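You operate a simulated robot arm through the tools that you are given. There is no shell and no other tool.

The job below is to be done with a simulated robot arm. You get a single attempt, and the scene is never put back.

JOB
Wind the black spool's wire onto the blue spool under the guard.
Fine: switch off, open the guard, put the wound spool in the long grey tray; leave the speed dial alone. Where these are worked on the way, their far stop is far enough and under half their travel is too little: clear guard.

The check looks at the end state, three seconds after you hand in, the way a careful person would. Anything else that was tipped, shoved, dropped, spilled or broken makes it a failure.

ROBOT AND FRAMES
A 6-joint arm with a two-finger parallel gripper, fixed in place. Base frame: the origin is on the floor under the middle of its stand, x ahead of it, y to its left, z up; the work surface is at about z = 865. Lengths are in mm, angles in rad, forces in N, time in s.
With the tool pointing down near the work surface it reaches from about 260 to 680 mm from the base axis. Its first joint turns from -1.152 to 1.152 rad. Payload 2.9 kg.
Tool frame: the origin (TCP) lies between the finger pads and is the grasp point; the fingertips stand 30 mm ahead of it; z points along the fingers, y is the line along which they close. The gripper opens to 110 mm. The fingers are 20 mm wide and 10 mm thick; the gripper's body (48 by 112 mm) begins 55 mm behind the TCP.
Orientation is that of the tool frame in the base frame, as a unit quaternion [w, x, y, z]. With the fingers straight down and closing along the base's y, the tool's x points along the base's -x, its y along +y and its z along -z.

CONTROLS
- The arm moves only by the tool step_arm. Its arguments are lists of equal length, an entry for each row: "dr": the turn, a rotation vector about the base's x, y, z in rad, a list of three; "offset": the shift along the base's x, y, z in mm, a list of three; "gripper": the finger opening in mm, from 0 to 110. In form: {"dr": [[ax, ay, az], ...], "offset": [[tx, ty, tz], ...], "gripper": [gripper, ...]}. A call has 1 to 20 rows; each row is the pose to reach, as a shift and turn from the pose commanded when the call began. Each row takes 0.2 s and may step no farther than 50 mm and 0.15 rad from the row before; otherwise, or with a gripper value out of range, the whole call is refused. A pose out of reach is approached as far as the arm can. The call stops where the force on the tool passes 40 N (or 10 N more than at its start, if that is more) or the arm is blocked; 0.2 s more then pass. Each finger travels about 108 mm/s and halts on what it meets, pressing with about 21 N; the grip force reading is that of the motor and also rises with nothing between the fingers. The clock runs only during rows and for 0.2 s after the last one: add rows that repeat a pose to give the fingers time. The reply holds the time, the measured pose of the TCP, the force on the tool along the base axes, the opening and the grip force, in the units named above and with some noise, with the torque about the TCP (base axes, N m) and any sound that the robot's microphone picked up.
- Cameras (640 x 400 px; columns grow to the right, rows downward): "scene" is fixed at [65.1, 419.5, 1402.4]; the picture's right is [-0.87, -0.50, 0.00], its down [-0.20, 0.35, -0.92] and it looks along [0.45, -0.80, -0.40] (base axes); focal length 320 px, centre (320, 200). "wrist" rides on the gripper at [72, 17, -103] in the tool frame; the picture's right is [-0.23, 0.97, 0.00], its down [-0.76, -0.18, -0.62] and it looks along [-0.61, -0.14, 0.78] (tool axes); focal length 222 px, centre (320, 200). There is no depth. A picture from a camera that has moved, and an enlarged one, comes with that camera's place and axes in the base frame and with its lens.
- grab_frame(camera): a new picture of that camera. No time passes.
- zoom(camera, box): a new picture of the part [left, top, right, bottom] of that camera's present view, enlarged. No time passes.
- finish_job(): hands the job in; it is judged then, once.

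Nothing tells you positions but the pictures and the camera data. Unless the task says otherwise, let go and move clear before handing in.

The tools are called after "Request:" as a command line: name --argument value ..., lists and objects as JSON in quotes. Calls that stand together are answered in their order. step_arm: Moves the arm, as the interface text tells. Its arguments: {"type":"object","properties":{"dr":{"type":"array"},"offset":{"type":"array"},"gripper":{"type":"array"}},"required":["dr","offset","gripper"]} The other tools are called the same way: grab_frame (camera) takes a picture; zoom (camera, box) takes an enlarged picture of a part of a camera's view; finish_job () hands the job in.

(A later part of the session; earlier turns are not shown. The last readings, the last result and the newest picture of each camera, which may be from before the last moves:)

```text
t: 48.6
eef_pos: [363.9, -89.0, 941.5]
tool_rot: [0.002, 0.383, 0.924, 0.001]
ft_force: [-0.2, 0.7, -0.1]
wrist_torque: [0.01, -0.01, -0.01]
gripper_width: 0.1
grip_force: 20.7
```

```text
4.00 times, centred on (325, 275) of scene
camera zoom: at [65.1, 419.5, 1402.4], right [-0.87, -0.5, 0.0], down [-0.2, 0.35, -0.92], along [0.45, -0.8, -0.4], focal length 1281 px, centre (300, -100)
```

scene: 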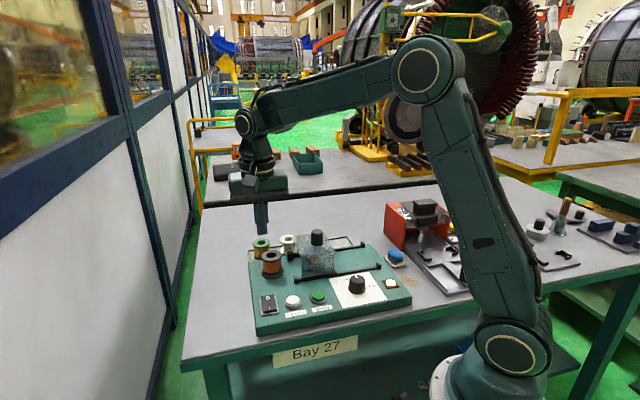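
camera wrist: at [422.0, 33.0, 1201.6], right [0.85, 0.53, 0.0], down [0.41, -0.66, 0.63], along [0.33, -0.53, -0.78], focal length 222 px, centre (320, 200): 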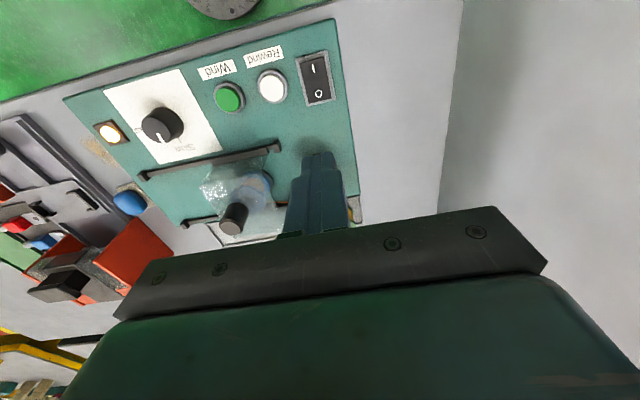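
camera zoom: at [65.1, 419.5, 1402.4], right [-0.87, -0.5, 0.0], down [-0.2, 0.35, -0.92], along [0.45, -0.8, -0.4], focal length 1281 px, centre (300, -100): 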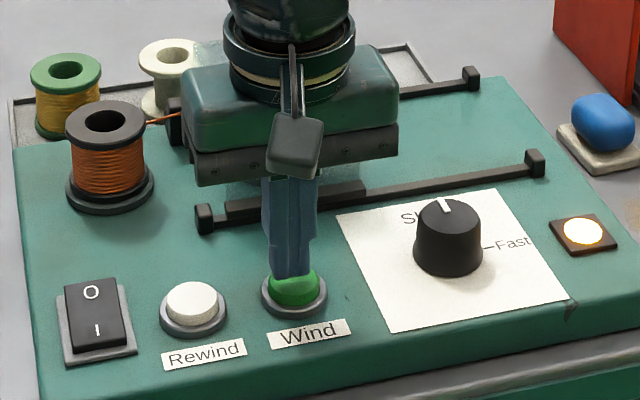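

Now just above the button. I'll press to the same depth as before and hold briefly while watching the black spool.

Request:
step_arm --dr '[[0, 0, 0], [0, 0, 0], [0, 0, 0], [0, 0, 0], [0, 0, 0], [0, 0, 0], [0, 0, 0], [0, 0, 0], [0, 0, 0]]' --offset '[[0, 0, -4], [0, 0, -8], [0, 0, -11], [0, 0, -13], [0, 0, -13], [0, 0, -13], [0, 0, -13], [0, 0, -13], [0, 0, -13]]' --gripper '[0, 0, 0, 0, 0, 0, 0, 0, 0]'

Request:
zoom --camera "scene" --box '[258, 248, 290, 282]'

Request:
zoom --camera "scene" --box '[245, 225, 405, 325]'

Request:
grab_frame --camera "wrist"

```text
t: 50.6
eef_pos: [364.6, -89.5, 927.6]
tool_rot: [0.003, 0.382, 0.924, 0.0]
ft_force: [2.0, 5.0, 8.0]
wrist_torque: [0.12, -0.04, -0.01]
gripper_width: 0.0
grip_force: 21.0
heard: click
```

```text
11.76 times, centred on (274, 265) of scene
camera zoom: at [65.0, 419.6, 1402.4], right [-0.87, -0.5, 0.0], down [-0.2, 0.35, -0.92], along [0.45, -0.8, -0.4], focal length 3767 px, centre (861, -565)
```

zoom: 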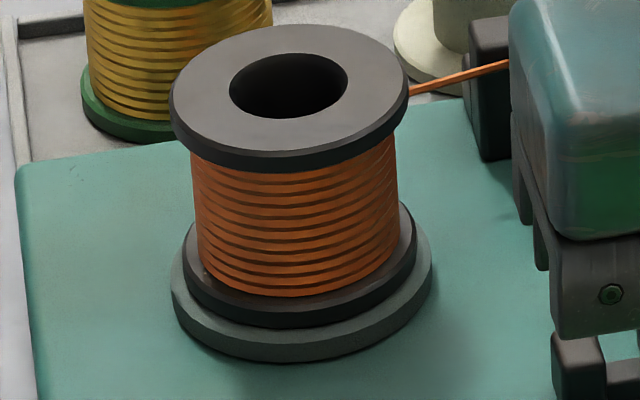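

```text
4.00 times, centred on (325, 275) of scene
camera zoom: at [65.0, 419.6, 1402.4], right [-0.87, -0.5, 0.0], down [-0.2, 0.35, -0.92], along [0.45, -0.8, -0.4], focal length 1281 px, centre (300, -100)
```

zoom: 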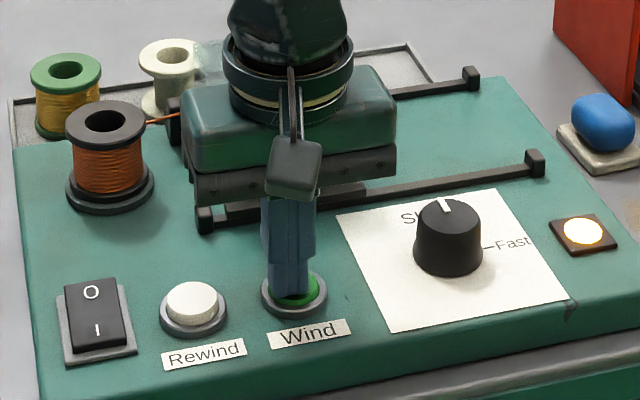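

```text
taken
camera wrist: at [324.7, -26.0, 1031.2], right [0.85, 0.53, 0.0], down [0.41, -0.66, 0.63], along [0.33, -0.53, -0.78], focal length 222 px, centre (320, 200)
```

wrist: 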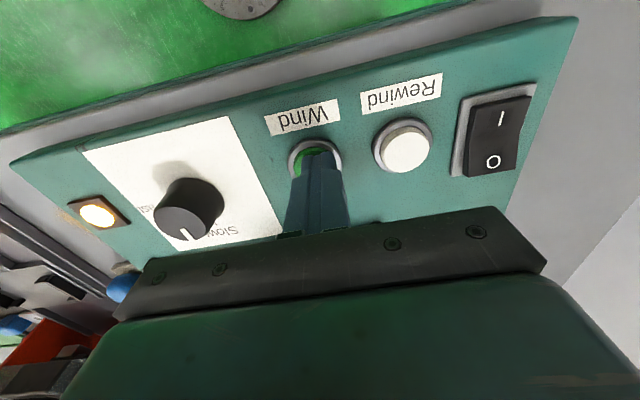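

The coil is visibly thinner, so it winds while Wind is held. I'll keep holding and watch the black spool.

Request:
step_arm --dr '[[0, 0, 0], [0, 0, 0], [0, 0, 0], [0, 0, 0], [0, 0, 0], [0, 0, 0], [0, 0, 0], [0, 0, 0], [0, 0, 0], [0, 0, 0], [0, 0, 0], [0, 0, 0], [0, 0, 0], [0, 0, 0], [0, 0, 0]]' --offset '[[0, 0, 0], [0, 0, 0], [0, 0, 0], [0, 0, 0], [0, 0, 0], [0, 0, 0], [0, 0, 0], [0, 0, 0], [0, 0, 0], [0, 0, 0], [0, 0, 0], [0, 0, 0], [0, 0, 0], [0, 0, 0], [0, 0, 0]]' --gripper '[0, 0, 0, 0, 0, 0, 0, 0, 0, 0, 0, 0, 0, 0, 0]'

Request:
zoom --camera "scene" --box '[258, 248, 290, 282]'

```text
t: 53.8
eef_pos: [364.2, -89.4, 928.5]
tool_rot: [0.003, 0.383, 0.924, 0.001]
ft_force: [1.7, 0.0, 9.4]
wrist_torque: [-0.01, -0.09, 0.0]
gripper_width: 0.0
grip_force: 21.0
```

```text
11.76 times, centred on (274, 265) of scene
camera zoom: at [65.0, 419.5, 1402.4], right [-0.87, -0.5, 0.0], down [-0.2, 0.35, -0.92], along [0.45, -0.8, -0.4], focal length 3767 px, centre (861, -565)
```

zoom: 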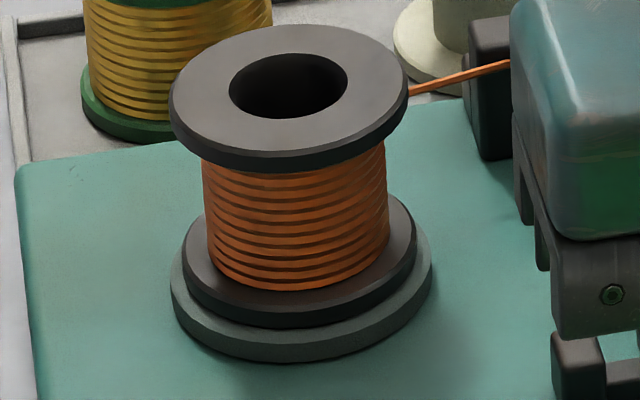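

It is progressing steadily. I'll continue holding.

Request:
step_arm --dr '[[0, 0, 0], [0, 0, 0], [0, 0, 0], [0, 0, 0], [0, 0, 0], [0, 0, 0], [0, 0, 0], [0, 0, 0], [0, 0, 0], [0, 0, 0], [0, 0, 0], [0, 0, 0], [0, 0, 0], [0, 0, 0], [0, 0, 0], [0, 0, 0], [0, 0, 0], [0, 0, 0]]' --offset '[[0, 0, 0], [0, 0, 0], [0, 0, 0], [0, 0, 0], [0, 0, 0], [0, 0, 0], [0, 0, 0], [0, 0, 0], [0, 0, 0], [0, 0, 0], [0, 0, 0], [0, 0, 0], [0, 0, 0], [0, 0, 0], [0, 0, 0], [0, 0, 0], [0, 0, 0], [0, 0, 0]]' --gripper '[0, 0, 0, 0, 0, 0, 0, 0, 0, 0, 0, 0, 0, 0, 0, 0, 0, 0]'

Request:
zoom --camera "scene" --box '[258, 248, 290, 282]'

```text
t: 57.6
eef_pos: [363.4, -90.1, 927.5]
tool_rot: [0.003, 0.382, 0.924, 0.002]
ft_force: [1.1, -0.3, 9.4]
wrist_torque: [-0.04, 0.03, 0.0]
gripper_width: 0.0
grip_force: 21.3
```

```text
11.76 times, centred on (274, 265) of scene
camera zoom: at [64.9, 419.5, 1402.4], right [-0.87, -0.5, 0.0], down [-0.2, 0.35, -0.92], along [0.45, -0.8, -0.4], focal length 3767 px, centre (861, -565)
```

zoom: 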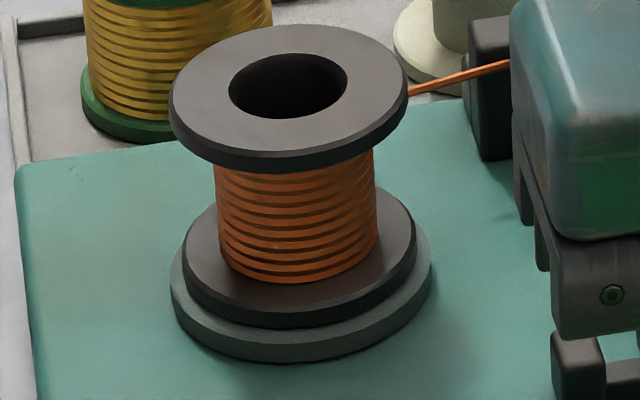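

It's getting close to the hub. I'll hold in shorter stretches and listen.

Request:
step_arm --dr '[[0, 0, 0], [0, 0, 0], [0, 0, 0], [0, 0, 0], [0, 0, 0], [0, 0, 0]]' --offset '[[0, 0, 0], [0, 0, 0], [0, 0, 0], [0, 0, 0], [0, 0, 0], [0, 0, 0]]' --gripper '[0, 0, 0, 0, 0, 0]'

Request:
zoom --camera "scene" --box '[258, 248, 290, 282]'

```text
t: 59.0
eef_pos: [364.8, -90.5, 928.4]
tool_rot: [0.003, 0.381, 0.924, 0.0]
ft_force: [-0.4, -0.8, 9.8]
wrist_torque: [0.04, 0.02, -0.05]
gripper_width: 0.1
grip_force: 21.5
```

```text
11.76 times, centred on (274, 265) of scene
camera zoom: at [64.9, 419.5, 1402.4], right [-0.87, -0.5, 0.0], down [-0.2, 0.35, -0.92], along [0.45, -0.8, -0.4], focal length 3767 px, centre (861, -565)
```

zoom: 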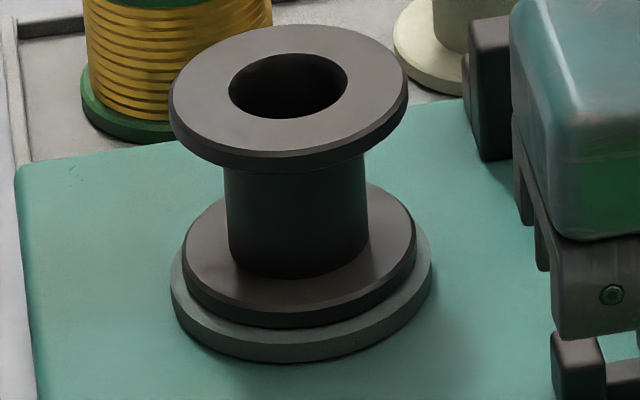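

The black spool is bare and the wire is all across. I'll release Wind, lift, and look at the blue spool.

Request:
step_arm --dr '[[0, 0, 0], [0, 0, 0], [0, 0, 0], [0, 0, 0], [0, 0, 0], [0, 0, 0]]' --offset '[[0, 0, 12], [0, 0, 50], [0, 0, 89], [48, 29, 89], [97.6, 59.4, 89], [97.6, 59.4, 89]]' --gripper '[0, 0, 0, 0, 0, 0]'

Request:
zoom --camera "scene" --box '[245, 215, 405, 315]'

Request:
zoom --camera "wrist" --box '[200, 0, 440, 200]'

```text
refused: row 4 steps farther than a row can; nothing moved
```

```text
4.00 times, centred on (325, 265) of scene
camera zoom: at [64.9, 419.5, 1402.4], right [-0.87, -0.5, 0.0], down [-0.2, 0.35, -0.92], along [0.45, -0.8, -0.4], focal length 1281 px, centre (300, -60)
```

zoom: 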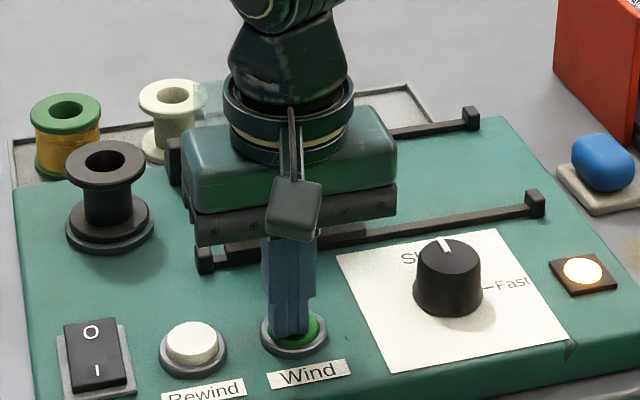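

```text
2.00 times, centred on (320, 100) of wrist
camera zoom: at [324.5, -26.1, 1031.2], right [0.85, 0.53, 0.0], down [0.41, -0.66, 0.63], along [0.33, -0.53, -0.78], focal length 444 px, centre (320, 400)
```

zoom: 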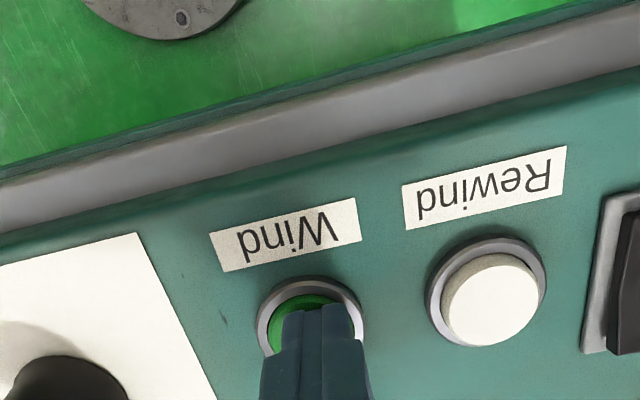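

That call was refused because one step was too long. I'll repeat the lift and move to the switch in smaller steps.

Request:
step_arm --dr '[[0, 0, 0], [0, 0, 0], [0, 0, 0], [0, 0, 0], [0, 0, 0], [0, 0, 0], [0, 0, 0]]' --offset '[[0, 0, 12], [0, 0, 50], [0, 0, 89], [33, 20, 89], [65, 40, 89], [97.6, 59.4, 89], [97.6, 59.4, 89]]' --gripper '[0, 0, 0, 0, 0, 0, 0]'

Request:
zoom --camera "scene" --box '[245, 215, 405, 315]'

Request:
zoom --camera "wrist" --box '[200, 0, 440, 200]'

```text
t: 60.6
eef_pos: [461.7, -29.1, 1019.1]
tool_rot: [0.002, 0.383, 0.924, 0.001]
ft_force: [0.0, 0.6, 0.7]
wrist_torque: [0.0, -0.02, 0.01]
gripper_width: 0.0
grip_force: 20.8
```

```text
4.00 times, centred on (325, 265) of scene
camera zoom: at [65.1, 419.5, 1402.4], right [-0.87, -0.5, 0.0], down [-0.2, 0.35, -0.92], along [0.45, -0.8, -0.4], focal length 1281 px, centre (300, -60)
```

zoom: 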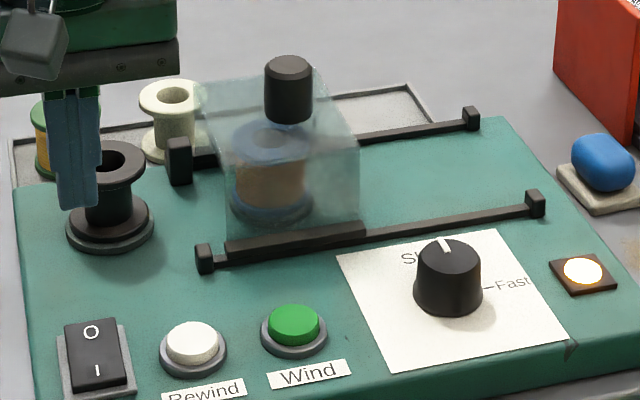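

```text
2.00 times, centred on (320, 100) of wrist
camera zoom: at [422.5, 34.3, 1121.9], right [0.85, 0.53, 0.0], down [0.41, -0.66, 0.63], along [0.33, -0.53, -0.78], focal length 444 px, centre (320, 400)
```

zoom: 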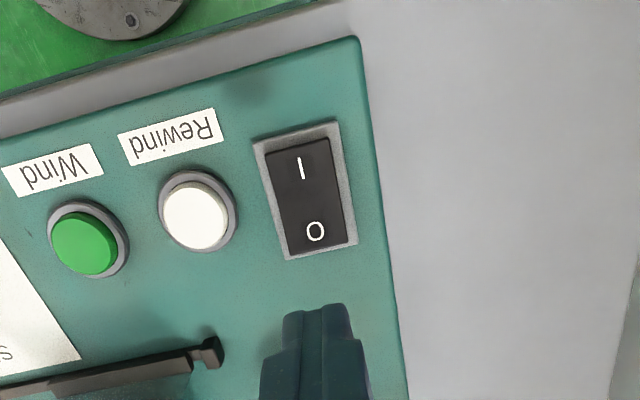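

The blue spool is fully wound. The fingers are now over the rocker's raised "O" end, so I'll lower and check before pressing.

Request:
step_arm --dr '[[0, 0, 0], [0, 0, 0], [0, 0, 0]]' --offset '[[-1, 0.5, -35], [-1, 0.5, -70], [-1, 0.5, -70]]' --gripper '[0, 0, 0]'

Request:
zoom --camera "scene" --box '[245, 240, 325, 320]'

Request:
grab_frame --camera "wrist"

```text
t: 61.4
eef_pos: [460.3, -29.7, 947.8]
tool_rot: [0.002, 0.381, 0.924, 0.001]
ft_force: [0.1, 0.4, 0.0]
wrist_torque: [-0.01, -0.03, 0.0]
gripper_width: 0.0
grip_force: 20.7
```

```text
5.00 times, centred on (285, 280) of scene
camera zoom: at [65.1, 419.5, 1402.4], right [-0.87, -0.5, 0.0], down [-0.2, 0.35, -0.92], along [0.45, -0.8, -0.4], focal length 1601 px, centre (495, -200)
```

zoom: 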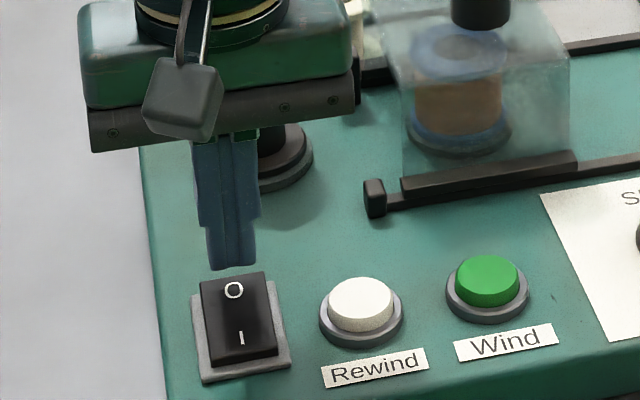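

```text
taken
camera wrist: at [420.6, 34.1, 1050.6], right [0.85, 0.53, 0.0], down [0.41, -0.66, 0.63], along [0.33, -0.53, -0.78], focal length 222 px, centre (320, 200)
```

wrist: 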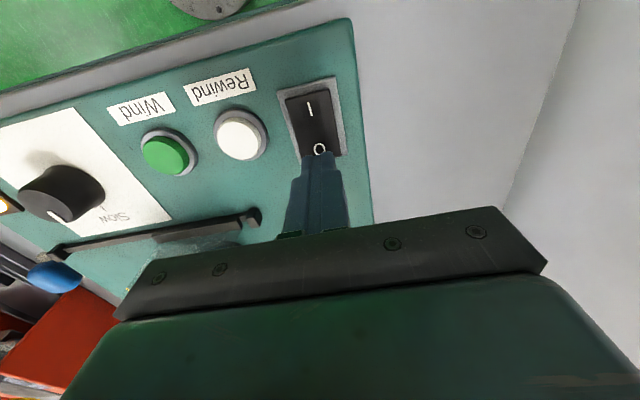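

The fingertip would land slightly beyond the "O" mark, so I'll shift 3 mm toward it and press.

Request:
step_arm --dr '[[0, 0, 0], [0, 0, 0], [0, 0, 0], [0, 0, 0], [0, 0, 0], [0, 0, 0]]' --offset '[[-2, 2, 0], [-2, 2, -7], [-2, 2, -10], [-2, 2, -12], [-2, 2, -14], [-2, 2, -15.5]]' --gripper '[0, 0, 0, 0, 0, 0]'

Request:
zoom --camera "scene" --box '[245, 240, 325, 320]'

```text
t: 62.8
eef_pos: [459.1, -29.1, 932.4]
tool_rot: [0.002, 0.383, 0.924, 0.001]
ft_force: [-3.1, -3.2, 8.9]
wrist_torque: [0.03, 0.22, 0.0]
gripper_width: 0.2
grip_force: 20.5
```

```text
5.00 times, centred on (285, 280) of scene
camera zoom: at [64.9, 419.4, 1402.5], right [-0.87, -0.5, 0.0], down [-0.2, 0.35, -0.92], along [0.45, -0.8, -0.4], focal length 1601 px, centre (495, -200)
```

zoom: 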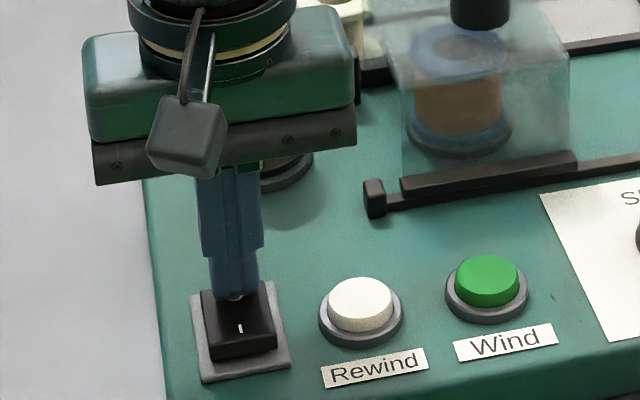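

Request:
zoom --camera "scene" --box '[340, 255, 420, 305]'

Request:
step_arm --dr '[[0, 0, 0], [0, 0, 0], [0, 0, 0], [0, 0, 0]]' --offset '[[0, 0, 10], [0, 0, 45], [0, 0, 85], [0, 0, 85]]' --gripper '[0, 0, 0, 0]'

Request:
zoom --camera "scene" --box '[245, 215, 405, 325]'

Request:
zoom --camera "scene" --box '[255, 275, 325, 325]'

```text
8.00 times, centred on (380, 280) of scene
camera zoom: at [64.9, 419.4, 1402.5], right [-0.87, -0.5, 0.0], down [-0.2, 0.35, -0.92], along [0.45, -0.8, -0.4], focal length 2561 px, centre (-160, -440)
```

zoom: 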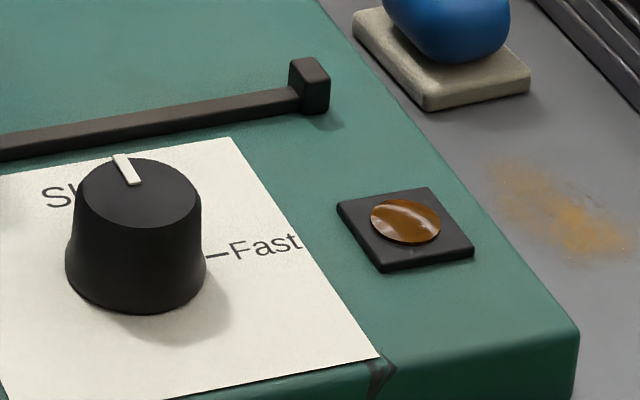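

```text
t: 63.8
eef_pos: [459.6, -30.4, 1015.7]
tool_rot: [0.002, 0.382, 0.924, 0.001]
ft_force: [-1.0, 0.1, -0.2]
wrist_torque: [0.01, 0.01, -0.02]
gripper_width: 0.2
grip_force: 21.2
```

```text
3.64 times, centred on (325, 270) of scene
camera zoom: at [65.1, 419.5, 1402.4], right [-0.87, -0.5, 0.0], down [-0.2, 0.35, -0.92], along [0.45, -0.8, -0.4], focal length 1164 px, centre (302, -54)
```

zoom: 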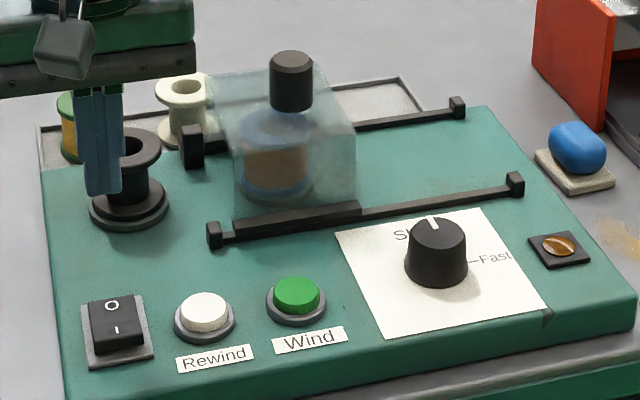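

```text
8.00 times, centred on (290, 300) of scene
camera zoom: at [65.1, 419.5, 1402.4], right [-0.87, -0.5, 0.0], down [-0.2, 0.35, -0.92], along [0.45, -0.8, -0.4], focal length 2561 px, centre (560, -600)
```

zoom: 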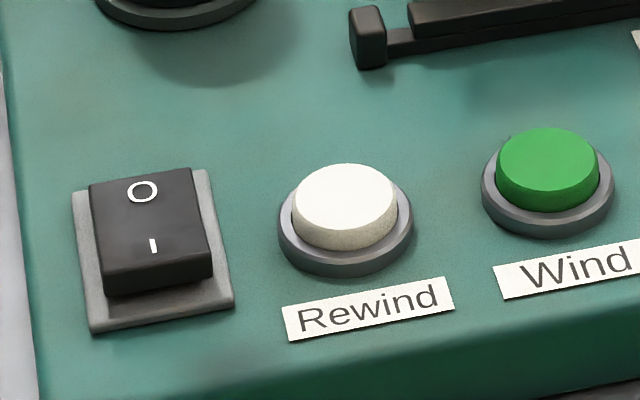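

The lamp is off and the rocker is on "O". Now back to the guard knob, near (435.7,-211.3), with the gripper open.

Request:
step_arm --dr '[[0, 0.0045, 0], [0, 0.0045, 0], [0, 0.0045, 0], [0, 0.0045, 0], [0, 0.0045, 0], [0, 0.0045, 0]]' --offset '[[-5, -35, 20], [-10, -75, 25], [-15, -115, 25], [-20, -155, 25], [-23.9, -180.9, 25], [-23.9, -180.9, 25]]' --gripper '[0, 15, 30, 50, 66, 66]'

Request:
grab_frame --camera "wrist"

Request:
zoom --camera "wrist" --box '[240, 80, 400, 180]'

Request:
zoom --camera "scene" --box '[250, 190, 370, 265]'

```text
t: 65.2
eef_pos: [434.8, -209.8, 1041.4]
tool_rot: [-0.001, 0.382, 0.924, 0.0]
ft_force: [-0.2, 0.0, 0.1]
wrist_torque: [-0.03, 0.01, 0.02]
gripper_width: 65.6
grip_force: 0.1
```

```text
taken
camera wrist: at [395.8, -145.6, 1144.5], right [0.85, 0.53, 0.0], down [0.41, -0.66, 0.62], along [0.33, -0.53, -0.78], focal length 222 px, centre (320, 200)
```

wrist: 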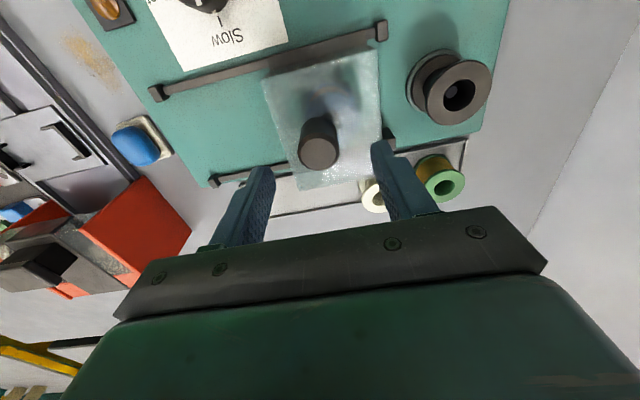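

```text
4.00 times, centred on (320, 130) of wrist
camera zoom: at [395.8, -145.6, 1144.5], right [0.85, 0.53, 0.0], down [0.41, -0.66, 0.62], along [0.33, -0.53, -0.78], focal length 888 px, centre (320, 480)
```

zoom: 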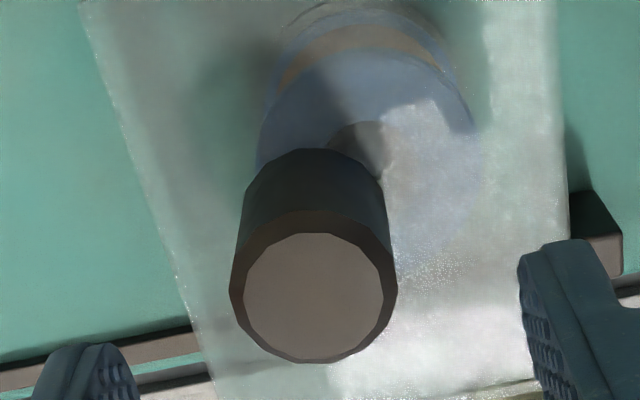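

```text
5.33 times, centred on (310, 228) of scene
camera zoom: at [65.1, 419.4, 1402.4], right [-0.87, -0.5, 0.0], down [-0.2, 0.35, -0.92], along [0.45, -0.8, -0.4], focal length 1708 px, centre (373, 53)
```

zoom: 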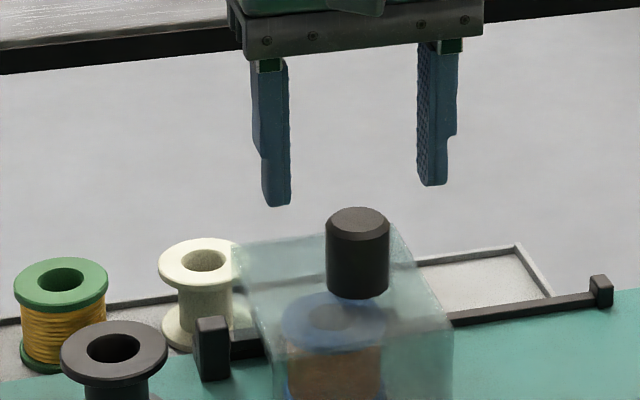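

The knob is at about (435,-211.4). I'll correct by a couple of millimetres, descend and grip it.

Request:
step_arm --dr '[[0, 0, 0], [0, 0, 0], [0, 0, 0], [0, 0, 0], [0, 0, 0], [0, 0, 0], [0, 0, 0]]' --offset '[[0.3, -2.3, -15], [0.3, -2.3, -35], [0.3, -2.3, -49], [0.3, -2.3, -49], [0.3, -2.3, -49], [0.3, -2.3, -49], [0.3, -2.3, -49]]' --gripper '[66, 66, 66, 56, 44, 34, 24]'

Request:
zoom --camera "scene" --box '[260, 205, 380, 280]'

```text
t: 66.8
eef_pos: [435.2, -213.6, 992.6]
tool_rot: [0.0, 0.384, 0.923, -0.001]
ft_force: [-11.0, -11.1, 0.3]
wrist_torque: [0.39, -0.3, -0.15]
gripper_width: 32.1
grip_force: 44.6
```

```text
5.33 times, centred on (320, 242) of scene
camera zoom: at [64.8, 419.1, 1402.6], right [-0.87, -0.5, 0.0], down [-0.2, 0.35, -0.92], along [0.45, -0.8, -0.4], focal length 1708 px, centre (320, -27)
```

zoom: 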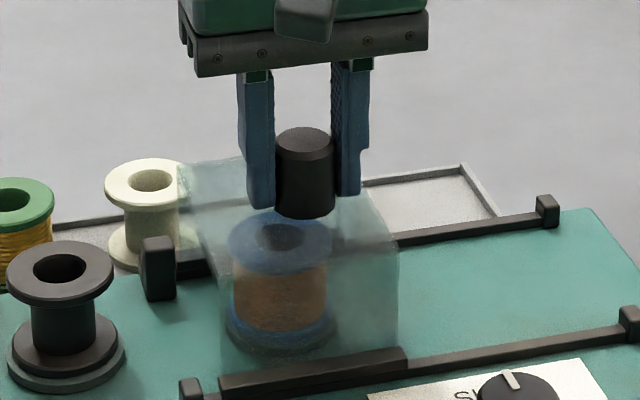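

The knob is gripped. I'll slide the guard back along the rails toward the open end.

Request:
step_arm --dr '[[0, 0, 0], [0, 0, 0], [0, 0, 0], [0, 0, 0], [0, 0, 0], [0, 0, 0], [0, 0, 0]]' --offset '[[-3, -3, 0], [-7, -7, 0], [-13, -13, 0], [-20, -20.1, 0], [-27, -27.1, 0], [-34, -34.2, 0], [-40, -40.2, 0]]' --gripper '[24, 24, 24, 24, 24, 24, 24]'

Request:
zoom --camera "scene" --box '[260, 205, 400, 290]'

```text
t: 68.4
eef_pos: [396.2, -251.8, 992.9]
tool_rot: [0.0, 0.383, 0.924, 0.0]
ft_force: [-2.7, 4.9, -7.5]
wrist_torque: [0.11, -1.03, 0.14]
gripper_width: 31.5
grip_force: 44.7
```

```text
4.57 times, centred on (330, 248) of scene
camera zoom: at [65.0, 419.5, 1402.4], right [-0.87, -0.5, 0.0], down [-0.2, 0.35, -0.92], along [0.45, -0.8, -0.4], focal length 1464 px, centre (274, -17)
```

zoom: 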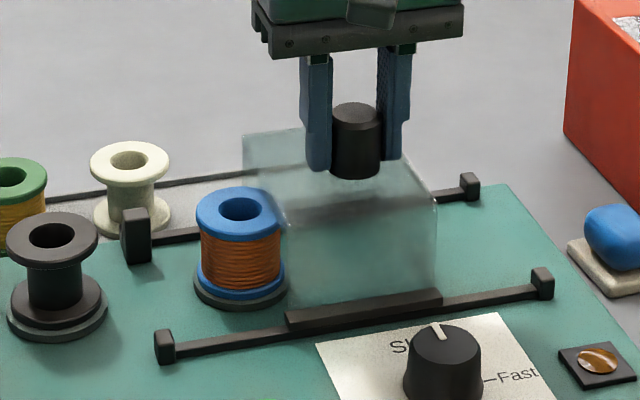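

The guard slides freely and the blue spool shows a full copper winding. I'll continue to the open stop.

Request:
step_arm --dr '[[0, 0, 0], [0, 0, 0], [0, 0, 0], [0, 0, 0], [0, 0, 0], [0, 0, 0], [0, 0, 0]]' --offset '[[-7, -7, -0.4], [-14, -14, -0.4], [-21, -20.8, -0.4], [-27, -26.8, -0.4], [-30, -29.8, -0.4], [-32, -31.8, -0.4], [-34, -33.8, -0.4]]' --gripper '[24, 24, 24, 24, 24, 24, 24]'

Request:
zoom --camera "scene" --box '[280, 205, 420, 290]'

```text
t: 70.0
eef_pos: [361.5, -285.9, 991.8]
tool_rot: [0.001, 0.382, 0.924, 0.0]
ft_force: [-9.7, 11.4, 17.5]
wrist_torque: [-0.92, -0.29, 0.02]
gripper_width: 31.5
grip_force: 44.6
```

```text
4.57 times, centred on (350, 248) of scene
camera zoom: at [64.5, 420.0, 1402.3], right [-0.87, -0.5, 0.0], down [-0.2, 0.35, -0.92], along [0.45, -0.8, -0.4], focal length 1464 px, centre (183, -17)
```

zoom: 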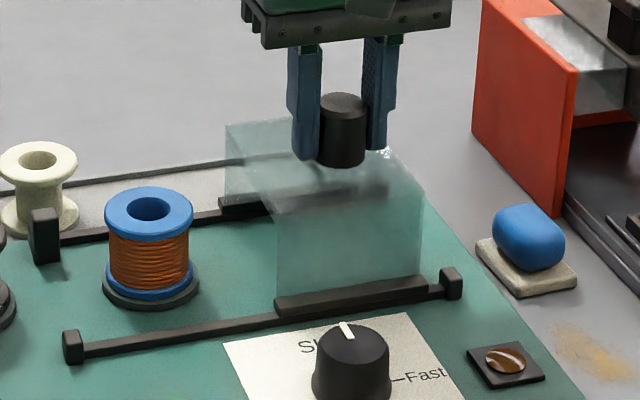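

The guard is nearly at its original open position. I'll ease the side and vertical load, then push gently to the stop.

Request:
step_arm --dr '[[0, 0, 0], [0, 0, 0], [0, 0, 0], [0, 0, 0], [0, 0, 0]]' --offset '[[-1, 1, 0.9], [-2.2, -0.2, 0.9], [-3.4, -1.4, 0.9], [-4.6, -2.6, 0.9], [-5.8, -3.8, 0.9]]' --gripper '[24, 24, 24, 24, 24]'

Request:
zoom --camera "scene" --box '[280, 205, 420, 290]'

```text
t: 71.2
eef_pos: [361.1, -285.7, 992.5]
tool_rot: [0.003, 0.377, 0.926, 0.002]
ft_force: [7.7, 2.7, -3.8]
wrist_torque: [-0.29, 0.8, -0.28]
gripper_width: 31.8
grip_force: 44.9
stopped in row 5: the force on the tool passed its limit at 43 N (the readings are from after the stop); the commanded pose is now the measured one
```

```text
4.57 times, centred on (350, 248) of scene
camera zoom: at [65.4, 419.5, 1402.4], right [-0.87, -0.5, 0.0], down [-0.2, 0.35, -0.92], along [0.45, -0.8, -0.4], focal length 1464 px, centre (183, -17)
```

zoom: 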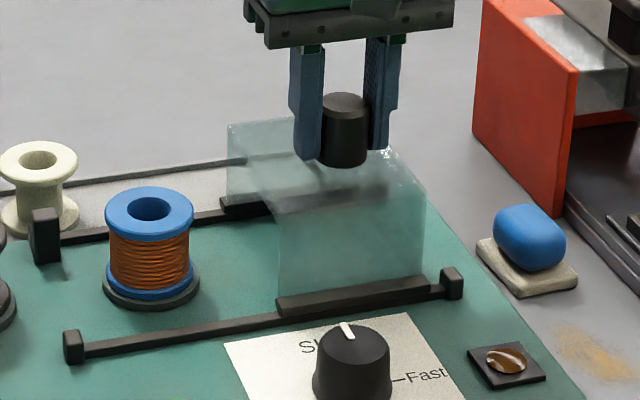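

The guard is at the open stop. I'll release the knob and rise clear.

Request:
step_arm --dr '[[0, 0, 0], [0, 0, 0], [0, 0, 0], [0, 0, 0], [0, 0, 0], [-0.0014, 0.0071, -0.012], [-0.0014, 0.0071, -0.012]]' --offset '[[0.5, 0.3, 0], [0.5, 0.3, 0], [0.5, 0.3, 0], [0.5, 0.3, 0], [0.5, 0.3, 25], [0.5, 0.3, 60], [0.5, 0.3, 60]]' --gripper '[36, 48, 60, 66, 66, 66, 66]'

Request:
zoom --camera "scene" --box '[240, 205, 400, 305]'

Request:
zoom --camera "wrist" --box '[240, 0, 480, 160]'

```text
t: 72.8
eef_pos: [361.4, -284.9, 1053.9]
tool_rot: [0.0, 0.383, 0.924, -0.001]
ft_force: [0.3, 0.1, -0.1]
wrist_torque: [-0.01, -0.01, -0.02]
gripper_width: 66.1
grip_force: 0.1
```

```text
4.00 times, centred on (320, 255) of scene
camera zoom: at [65.1, 419.5, 1402.4], right [-0.87, -0.5, 0.0], down [-0.2, 0.35, -0.92], along [0.45, -0.8, -0.4], focal length 1281 px, centre (320, -20)
```

zoom: 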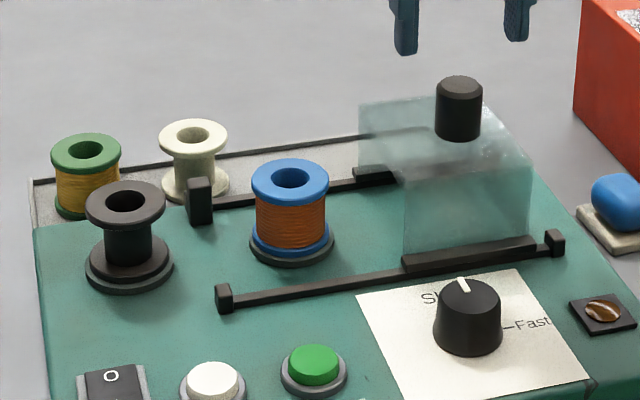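

```text
2.50 times, centred on (360, 80) of wrist
camera zoom: at [322.3, -222.0, 1157.0], right [0.85, 0.53, 0.0], down [0.41, -0.66, 0.62], along [0.33, -0.53, -0.78], focal length 555 px, centre (220, 500)
```

zoom: 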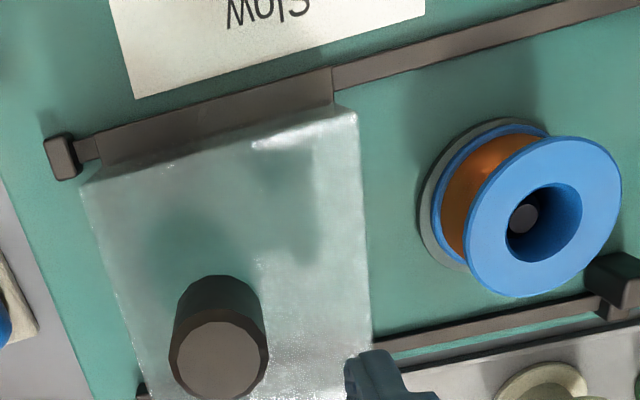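

Now I'll move above the wound blue spool on the spindle and check alignment.

Request:
step_arm --dr '[[0, 0, 0], [0, 0, 0], [0, 0, 0], [0, 0, 0], [0, 0, 0]]' --offset '[[28, 28, 0], [56, 56, 0], [81.6, 84, 0], [81.6, 84, -45], [81.6, 84, -45]]' --gripper '[70, 70, 70, 70, 70]'

Request:
grab_frame --camera "wrist"

Request:
zoom --camera "wrist" --box '[260, 80, 380, 200]'

Request:
zoom --camera "scene" --box '[250, 190, 370, 275]'

```text
t: 74.0
eef_pos: [440.8, -201.0, 1008.4]
tool_rot: [0.0, 0.384, 0.923, 0.0]
ft_force: [0.4, 0.2, -0.2]
wrist_torque: [0.01, 0.0, -0.01]
gripper_width: 69.9
grip_force: 0.0
```

```text
taken
camera wrist: at [401.7, -137.6, 1110.6], right [0.85, 0.53, 0.0], down [0.41, -0.66, 0.62], along [0.33, -0.53, -0.78], focal length 222 px, centre (320, 200)
```

wrist: 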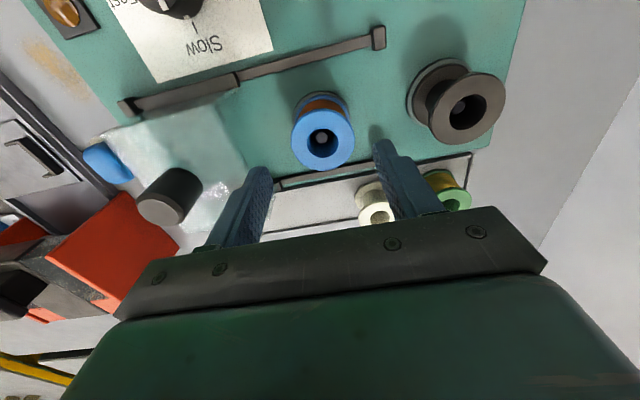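

```text
3.33 times, centred on (320, 140) of wrist
camera zoom: at [401.7, -137.6, 1110.6], right [0.85, 0.53, 0.0], down [0.41, -0.66, 0.62], along [0.33, -0.53, -0.78], focal length 740 px, centre (320, 400)
```

zoom: 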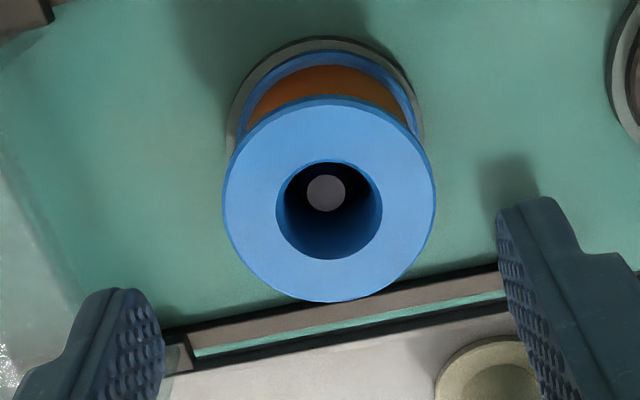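

```text
4.71 times, centred on (310, 232) of scene
camera zoom: at [65.1, 419.5, 1402.4], right [-0.87, -0.5, 0.0], down [-0.2, 0.35, -0.92], along [0.45, -0.8, -0.4], focal length 1507 px, centre (367, 47)
```

zoom: 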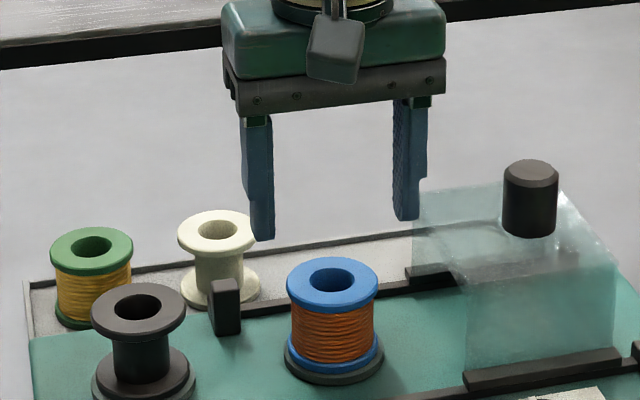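

The spool's centre is about 2.5 mm off in x. I'll correct and descend around it.

Request:
step_arm --dr '[[0, 0, 0], [0, 0, 0], [0, 0, 0], [0, 0, 0], [0, 0, 0]]' --offset '[[2.4, 0.2, -15], [2.4, 0.2, -40], [2.4, 0.2, -60], [2.4, 0.2, -72], [2.4, 0.2, -72]]' --gripper '[70, 70, 70, 70, 70]'

Request:
zoom --camera "scene" --box '[260, 205, 360, 280]'

Request:
grab_frame --camera "wrist"

```text
t: 75.2
eef_pos: [445.6, -201.4, 935.0]
tool_rot: [0.0, 0.381, 0.924, 0.0]
ft_force: [-0.3, -0.1, 0.3]
wrist_torque: [0.02, 0.02, -0.01]
gripper_width: 70.1
grip_force: 0.0
```

```text
5.33 times, centred on (310, 242) of scene
camera zoom: at [65.1, 419.5, 1402.4], right [-0.87, -0.5, 0.0], down [-0.2, 0.35, -0.92], along [0.45, -0.8, -0.4], focal length 1708 px, centre (373, -27)
```

zoom: 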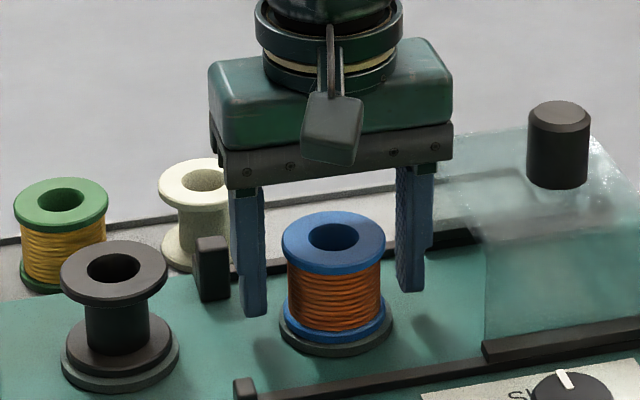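

```text
taken
camera wrist: at [405.5, -138.2, 1038.1], right [0.85, 0.53, 0.0], down [0.41, -0.66, 0.62], along [0.33, -0.53, -0.78], focal length 222 px, centre (320, 200)
```

wrist: 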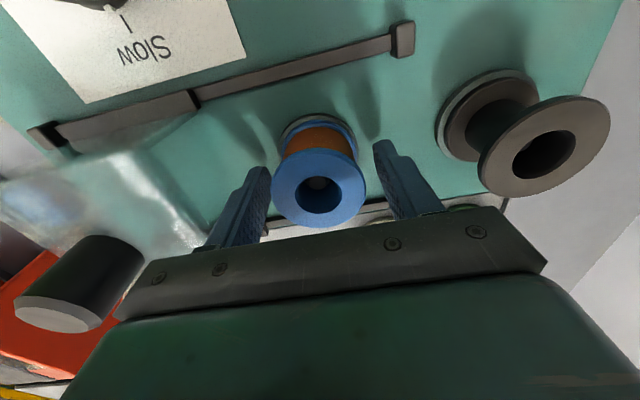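

The fingers straddle the wound spool evenly. I'll close on the flanges.

Request:
step_arm --dr '[[0, 0, 0], [0, 0, 0], [0, 0, 0], [0, 0, 0], [0, 0, 0], [0, 0, 0]]' --offset '[[-0.8, 0.6, 0], [-0.8, 0.6, 0], [-0.8, 0.6, 0], [-0.8, 0.6, 0], [-0.8, 0.6, 0], [-0.8, 0.6, 0]]' --gripper '[64, 58, 52, 46, 42, 42]'

Request:
zoom --camera "scene" --box '[280, 230, 350, 280]'

```text
t: 76.5
eef_pos: [443.2, -201.9, 935.3]
tool_rot: [0.0, 0.385, 0.923, -0.001]
ft_force: [0.3, -0.1, -0.1]
wrist_torque: [-0.04, -0.01, 0.03]
gripper_width: 50.5
grip_force: 20.7
```

```text
8.00 times, centred on (315, 255) of scene
camera zoom: at [65.0, 419.5, 1402.4], right [-0.87, -0.5, 0.0], down [-0.2, 0.35, -0.92], along [0.45, -0.8, -0.4], focal length 2561 px, centre (360, -240)
```

zoom: 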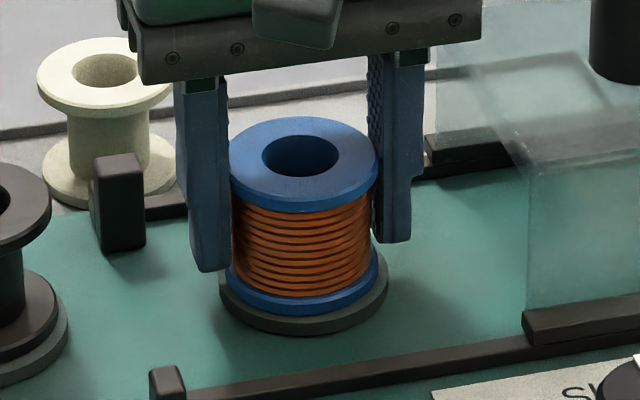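

The grip is firm with no side load. I'll lift straight off the shaft.

Request:
step_arm --dr '[[0, 0, 0], [0, 0, 0], [0, 0, 0], [0, 0, 0], [0, 0, 0], [0, 0, 0]]' --offset '[[0, 0, 6], [0, 0, 18], [0, 0, 34], [0, 0, 50], [0, 0, 67], [0, 0, 67]]' --gripper '[42, 42, 42, 42, 42, 42]'

Request:
zoom --camera "scene" --box '[260, 195, 360, 275]'

Request:
grab_frame --camera "wrist"

```text
t: 78.0
eef_pos: [443.8, -200.9, 1002.3]
tool_rot: [0.0, 0.383, 0.924, 0.0]
ft_force: [0.7, 0.6, 0.0]
wrist_torque: [-0.01, -0.04, 0.01]
gripper_width: 50.5
grip_force: 21.6
```

```text
5.00 times, centred on (310, 235) of scene
camera zoom: at [65.1, 419.5, 1402.4], right [-0.87, -0.5, 0.0], down [-0.2, 0.35, -0.92], along [0.45, -0.8, -0.4], focal length 1601 px, centre (370, 25)
```

zoom: 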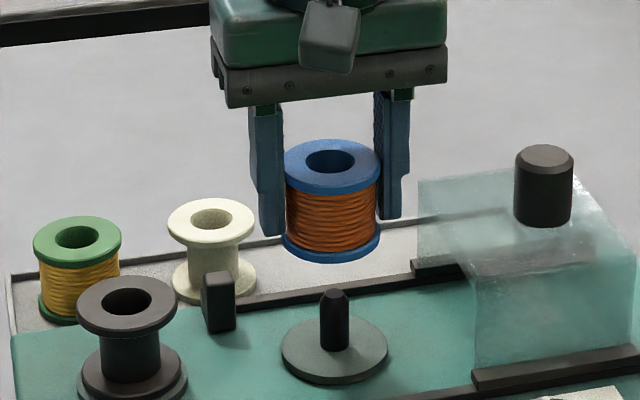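

```text
taken
camera wrist: at [404.9, -137.0, 1105.4], right [0.85, 0.53, 0.0], down [0.41, -0.66, 0.62], along [0.33, -0.53, -0.78], focal length 222 px, centre (320, 200)
```

wrist: 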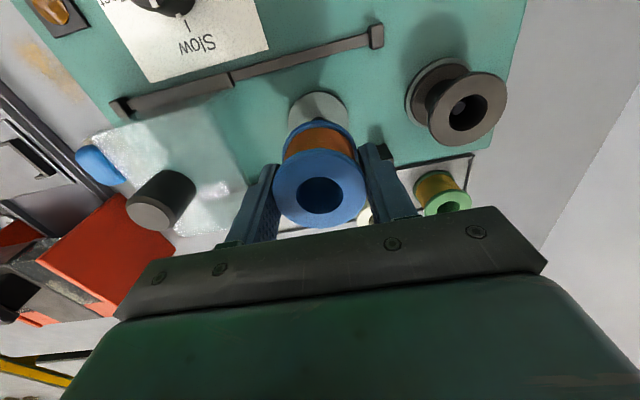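

The spool lifted off cleanly. I'll carry it back to the blue spool's old spot in the long grey tray.

Request:
step_arm --dr '[[0, 0, 0], [0, 0, 0], [0, 0, 0], [0, 0, 0], [0, 0, 0]]' --offset '[[20.8, -38.2, 0], [41.6, -76.5, 0], [62.4, -114.7, 0], [62.4, -114.7, -30], [62.4, -114.7, -30]]' --gripper '[42, 42, 42, 42, 42]'

Request:
grab_frame --camera "wrist"

Request:
zoom --camera "scene" --box '[250, 190, 370, 265]'

```text
t: 79.2
eef_pos: [507.5, -316.6, 971.1]
tool_rot: [0.001, 0.383, 0.924, -0.002]
ft_force: [0.4, -0.1, -0.1]
wrist_torque: [-0.02, -0.02, -0.01]
gripper_width: 50.3
grip_force: 20.8
```

```text
taken
camera wrist: at [467.9, -252.6, 1075.1], right [0.85, 0.53, 0.0], down [0.41, -0.66, 0.62], along [0.33, -0.53, -0.78], focal length 222 px, centre (320, 200)
```

wrist: 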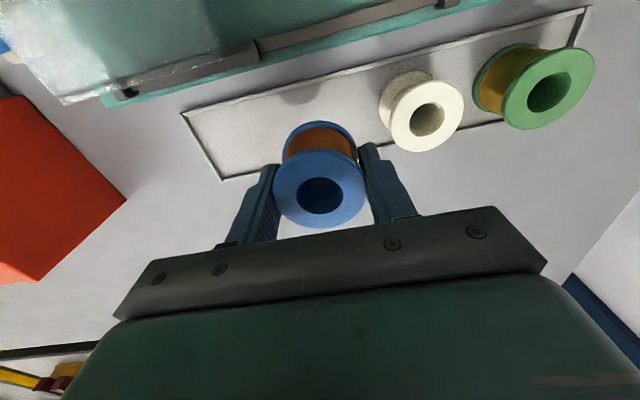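

```text
5.33 times, centred on (310, 228) of scene
camera zoom: at [65.1, 419.4, 1402.4], right [-0.87, -0.5, 0.0], down [-0.2, 0.35, -0.92], along [0.45, -0.8, -0.4], focal length 1708 px, centre (373, 53)
```

zoom: 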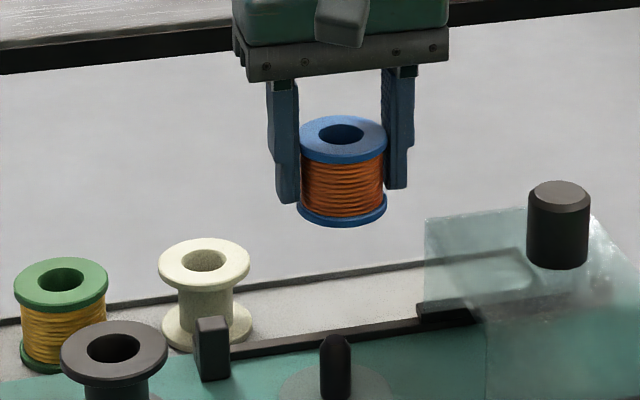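

It's centred over the tray with good clearance to the white spool. I'll lower to just above the floor, then ease into contact.

Request:
step_arm --dr '[[0, 0, 0], [0, 0, 0], [0, 0, 0], [0, 0, 0], [0, 0, 0]]' --offset '[[0, 0.3, -25], [0, 0.3, -45], [0, 0.3, -58], [0, 0.3, -64], [0, 0.3, -64]]' --gripper '[42, 42, 42, 42, 42]'

Request:
zoom --camera "scene" --box '[270, 205, 350, 260]'

```text
t: 80.3
eef_pos: [506.2, -316.0, 907.3]
tool_rot: [0.0, 0.383, 0.924, -0.001]
ft_force: [-0.1, 0.2, -0.6]
wrist_torque: [-0.02, 0.03, 0.01]
gripper_width: 50.6
grip_force: 21.1
```

```text
7.27 times, centred on (310, 232) of scene
camera zoom: at [65.1, 419.5, 1402.4], right [-0.87, -0.5, 0.0], down [-0.2, 0.35, -0.92], along [0.45, -0.8, -0.4], focal length 2328 px, centre (393, -36)
```

zoom: 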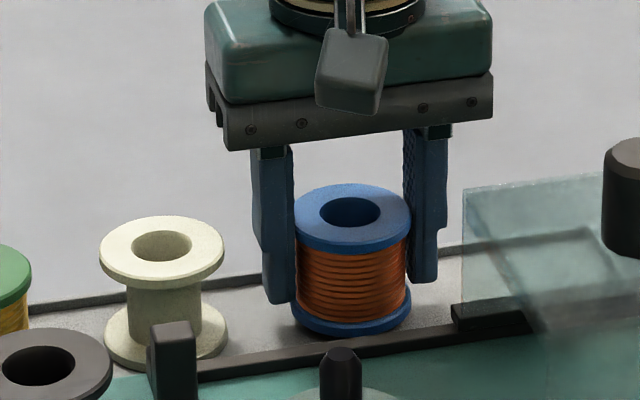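

Request:
step_arm --dr '[[0, 0, 0], [0, 0, 0], [0, 0, 0], [0, 0, 0]]' --offset '[[0, 0, -1], [0, 0, -2], [0, 0, -3], [0, 0, -3]]' --gripper '[42, 42, 42, 42]'

Request:
zoom --camera "scene" --box '[290, 225, 340, 260]'

```text
t: 81.3
eef_pos: [505.4, -316.0, 904.7]
tool_rot: [0.0, 0.383, 0.924, -0.001]
ft_force: [0.4, 1.0, -1.1]
wrist_torque: [-0.01, 0.01, 0.01]
gripper_width: 50.3
grip_force: 20.9
```

```text
11.43 times, centred on (315, 242) of scene
camera zoom: at [65.1, 419.5, 1402.4], right [-0.87, -0.5, 0.0], down [-0.2, 0.35, -0.92], along [0.45, -0.8, -0.4], focal length 3659 px, centre (377, -286)
```

zoom: 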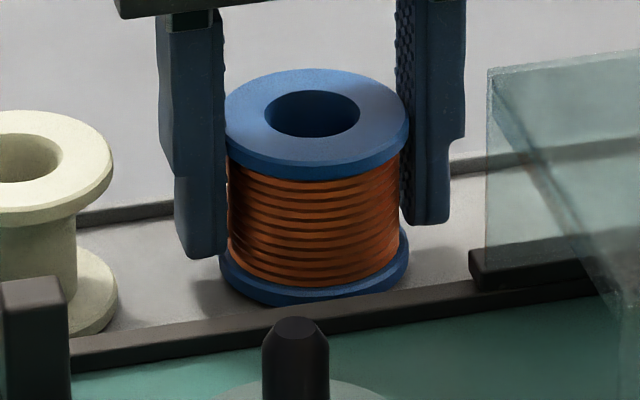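

No contact yet. I'll lower a little more.

Request:
step_arm --dr '[[0, 0, 0], [0, 0, 0], [0, 0, 0]]' --offset '[[0, 0, -1], [0, 0, -1.8], [0, 0, -1.8]]' --gripper '[42, 42, 42]'

```text
t: 82.2
eef_pos: [505.5, -316.2, 904.3]
tool_rot: [0.0, 0.384, 0.923, 0.0]
ft_force: [0.3, -0.6, -0.1]
wrist_torque: [0.0, 0.0, 0.0]
gripper_width: 50.6
grip_force: 21.2
```

Request:
step_arm --dr '[[0, 0, 0], [0, 0, 0], [0, 0, 0]]' --offset '[[0, 0, -0.7], [0, 0, -1.4], [0, 0, -1.4]]' --gripper '[42, 42, 42]'

Request:
zoom --camera "scene" --box '[290, 225, 340, 260]'

```text
t: 83.0
eef_pos: [504.8, -316.1, 902.8]
tool_rot: [0.0, 0.383, 0.924, 0.0]
ft_force: [-1.8, -3.1, 11.6]
wrist_torque: [0.06, 0.18, 0.07]
gripper_width: 50.5
grip_force: 20.4
```

```text
11.43 times, centred on (315, 242) of scene
camera zoom: at [64.8, 419.5, 1402.4], right [-0.87, -0.5, 0.0], down [-0.2, 0.35, -0.92], along [0.45, -0.8, -0.4], focal length 3659 px, centre (377, -286)
```

zoom: 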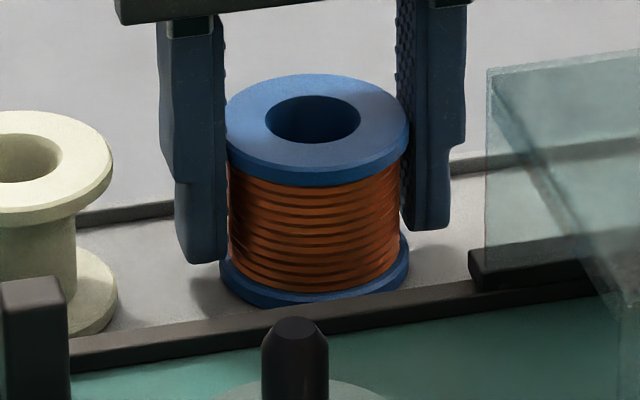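

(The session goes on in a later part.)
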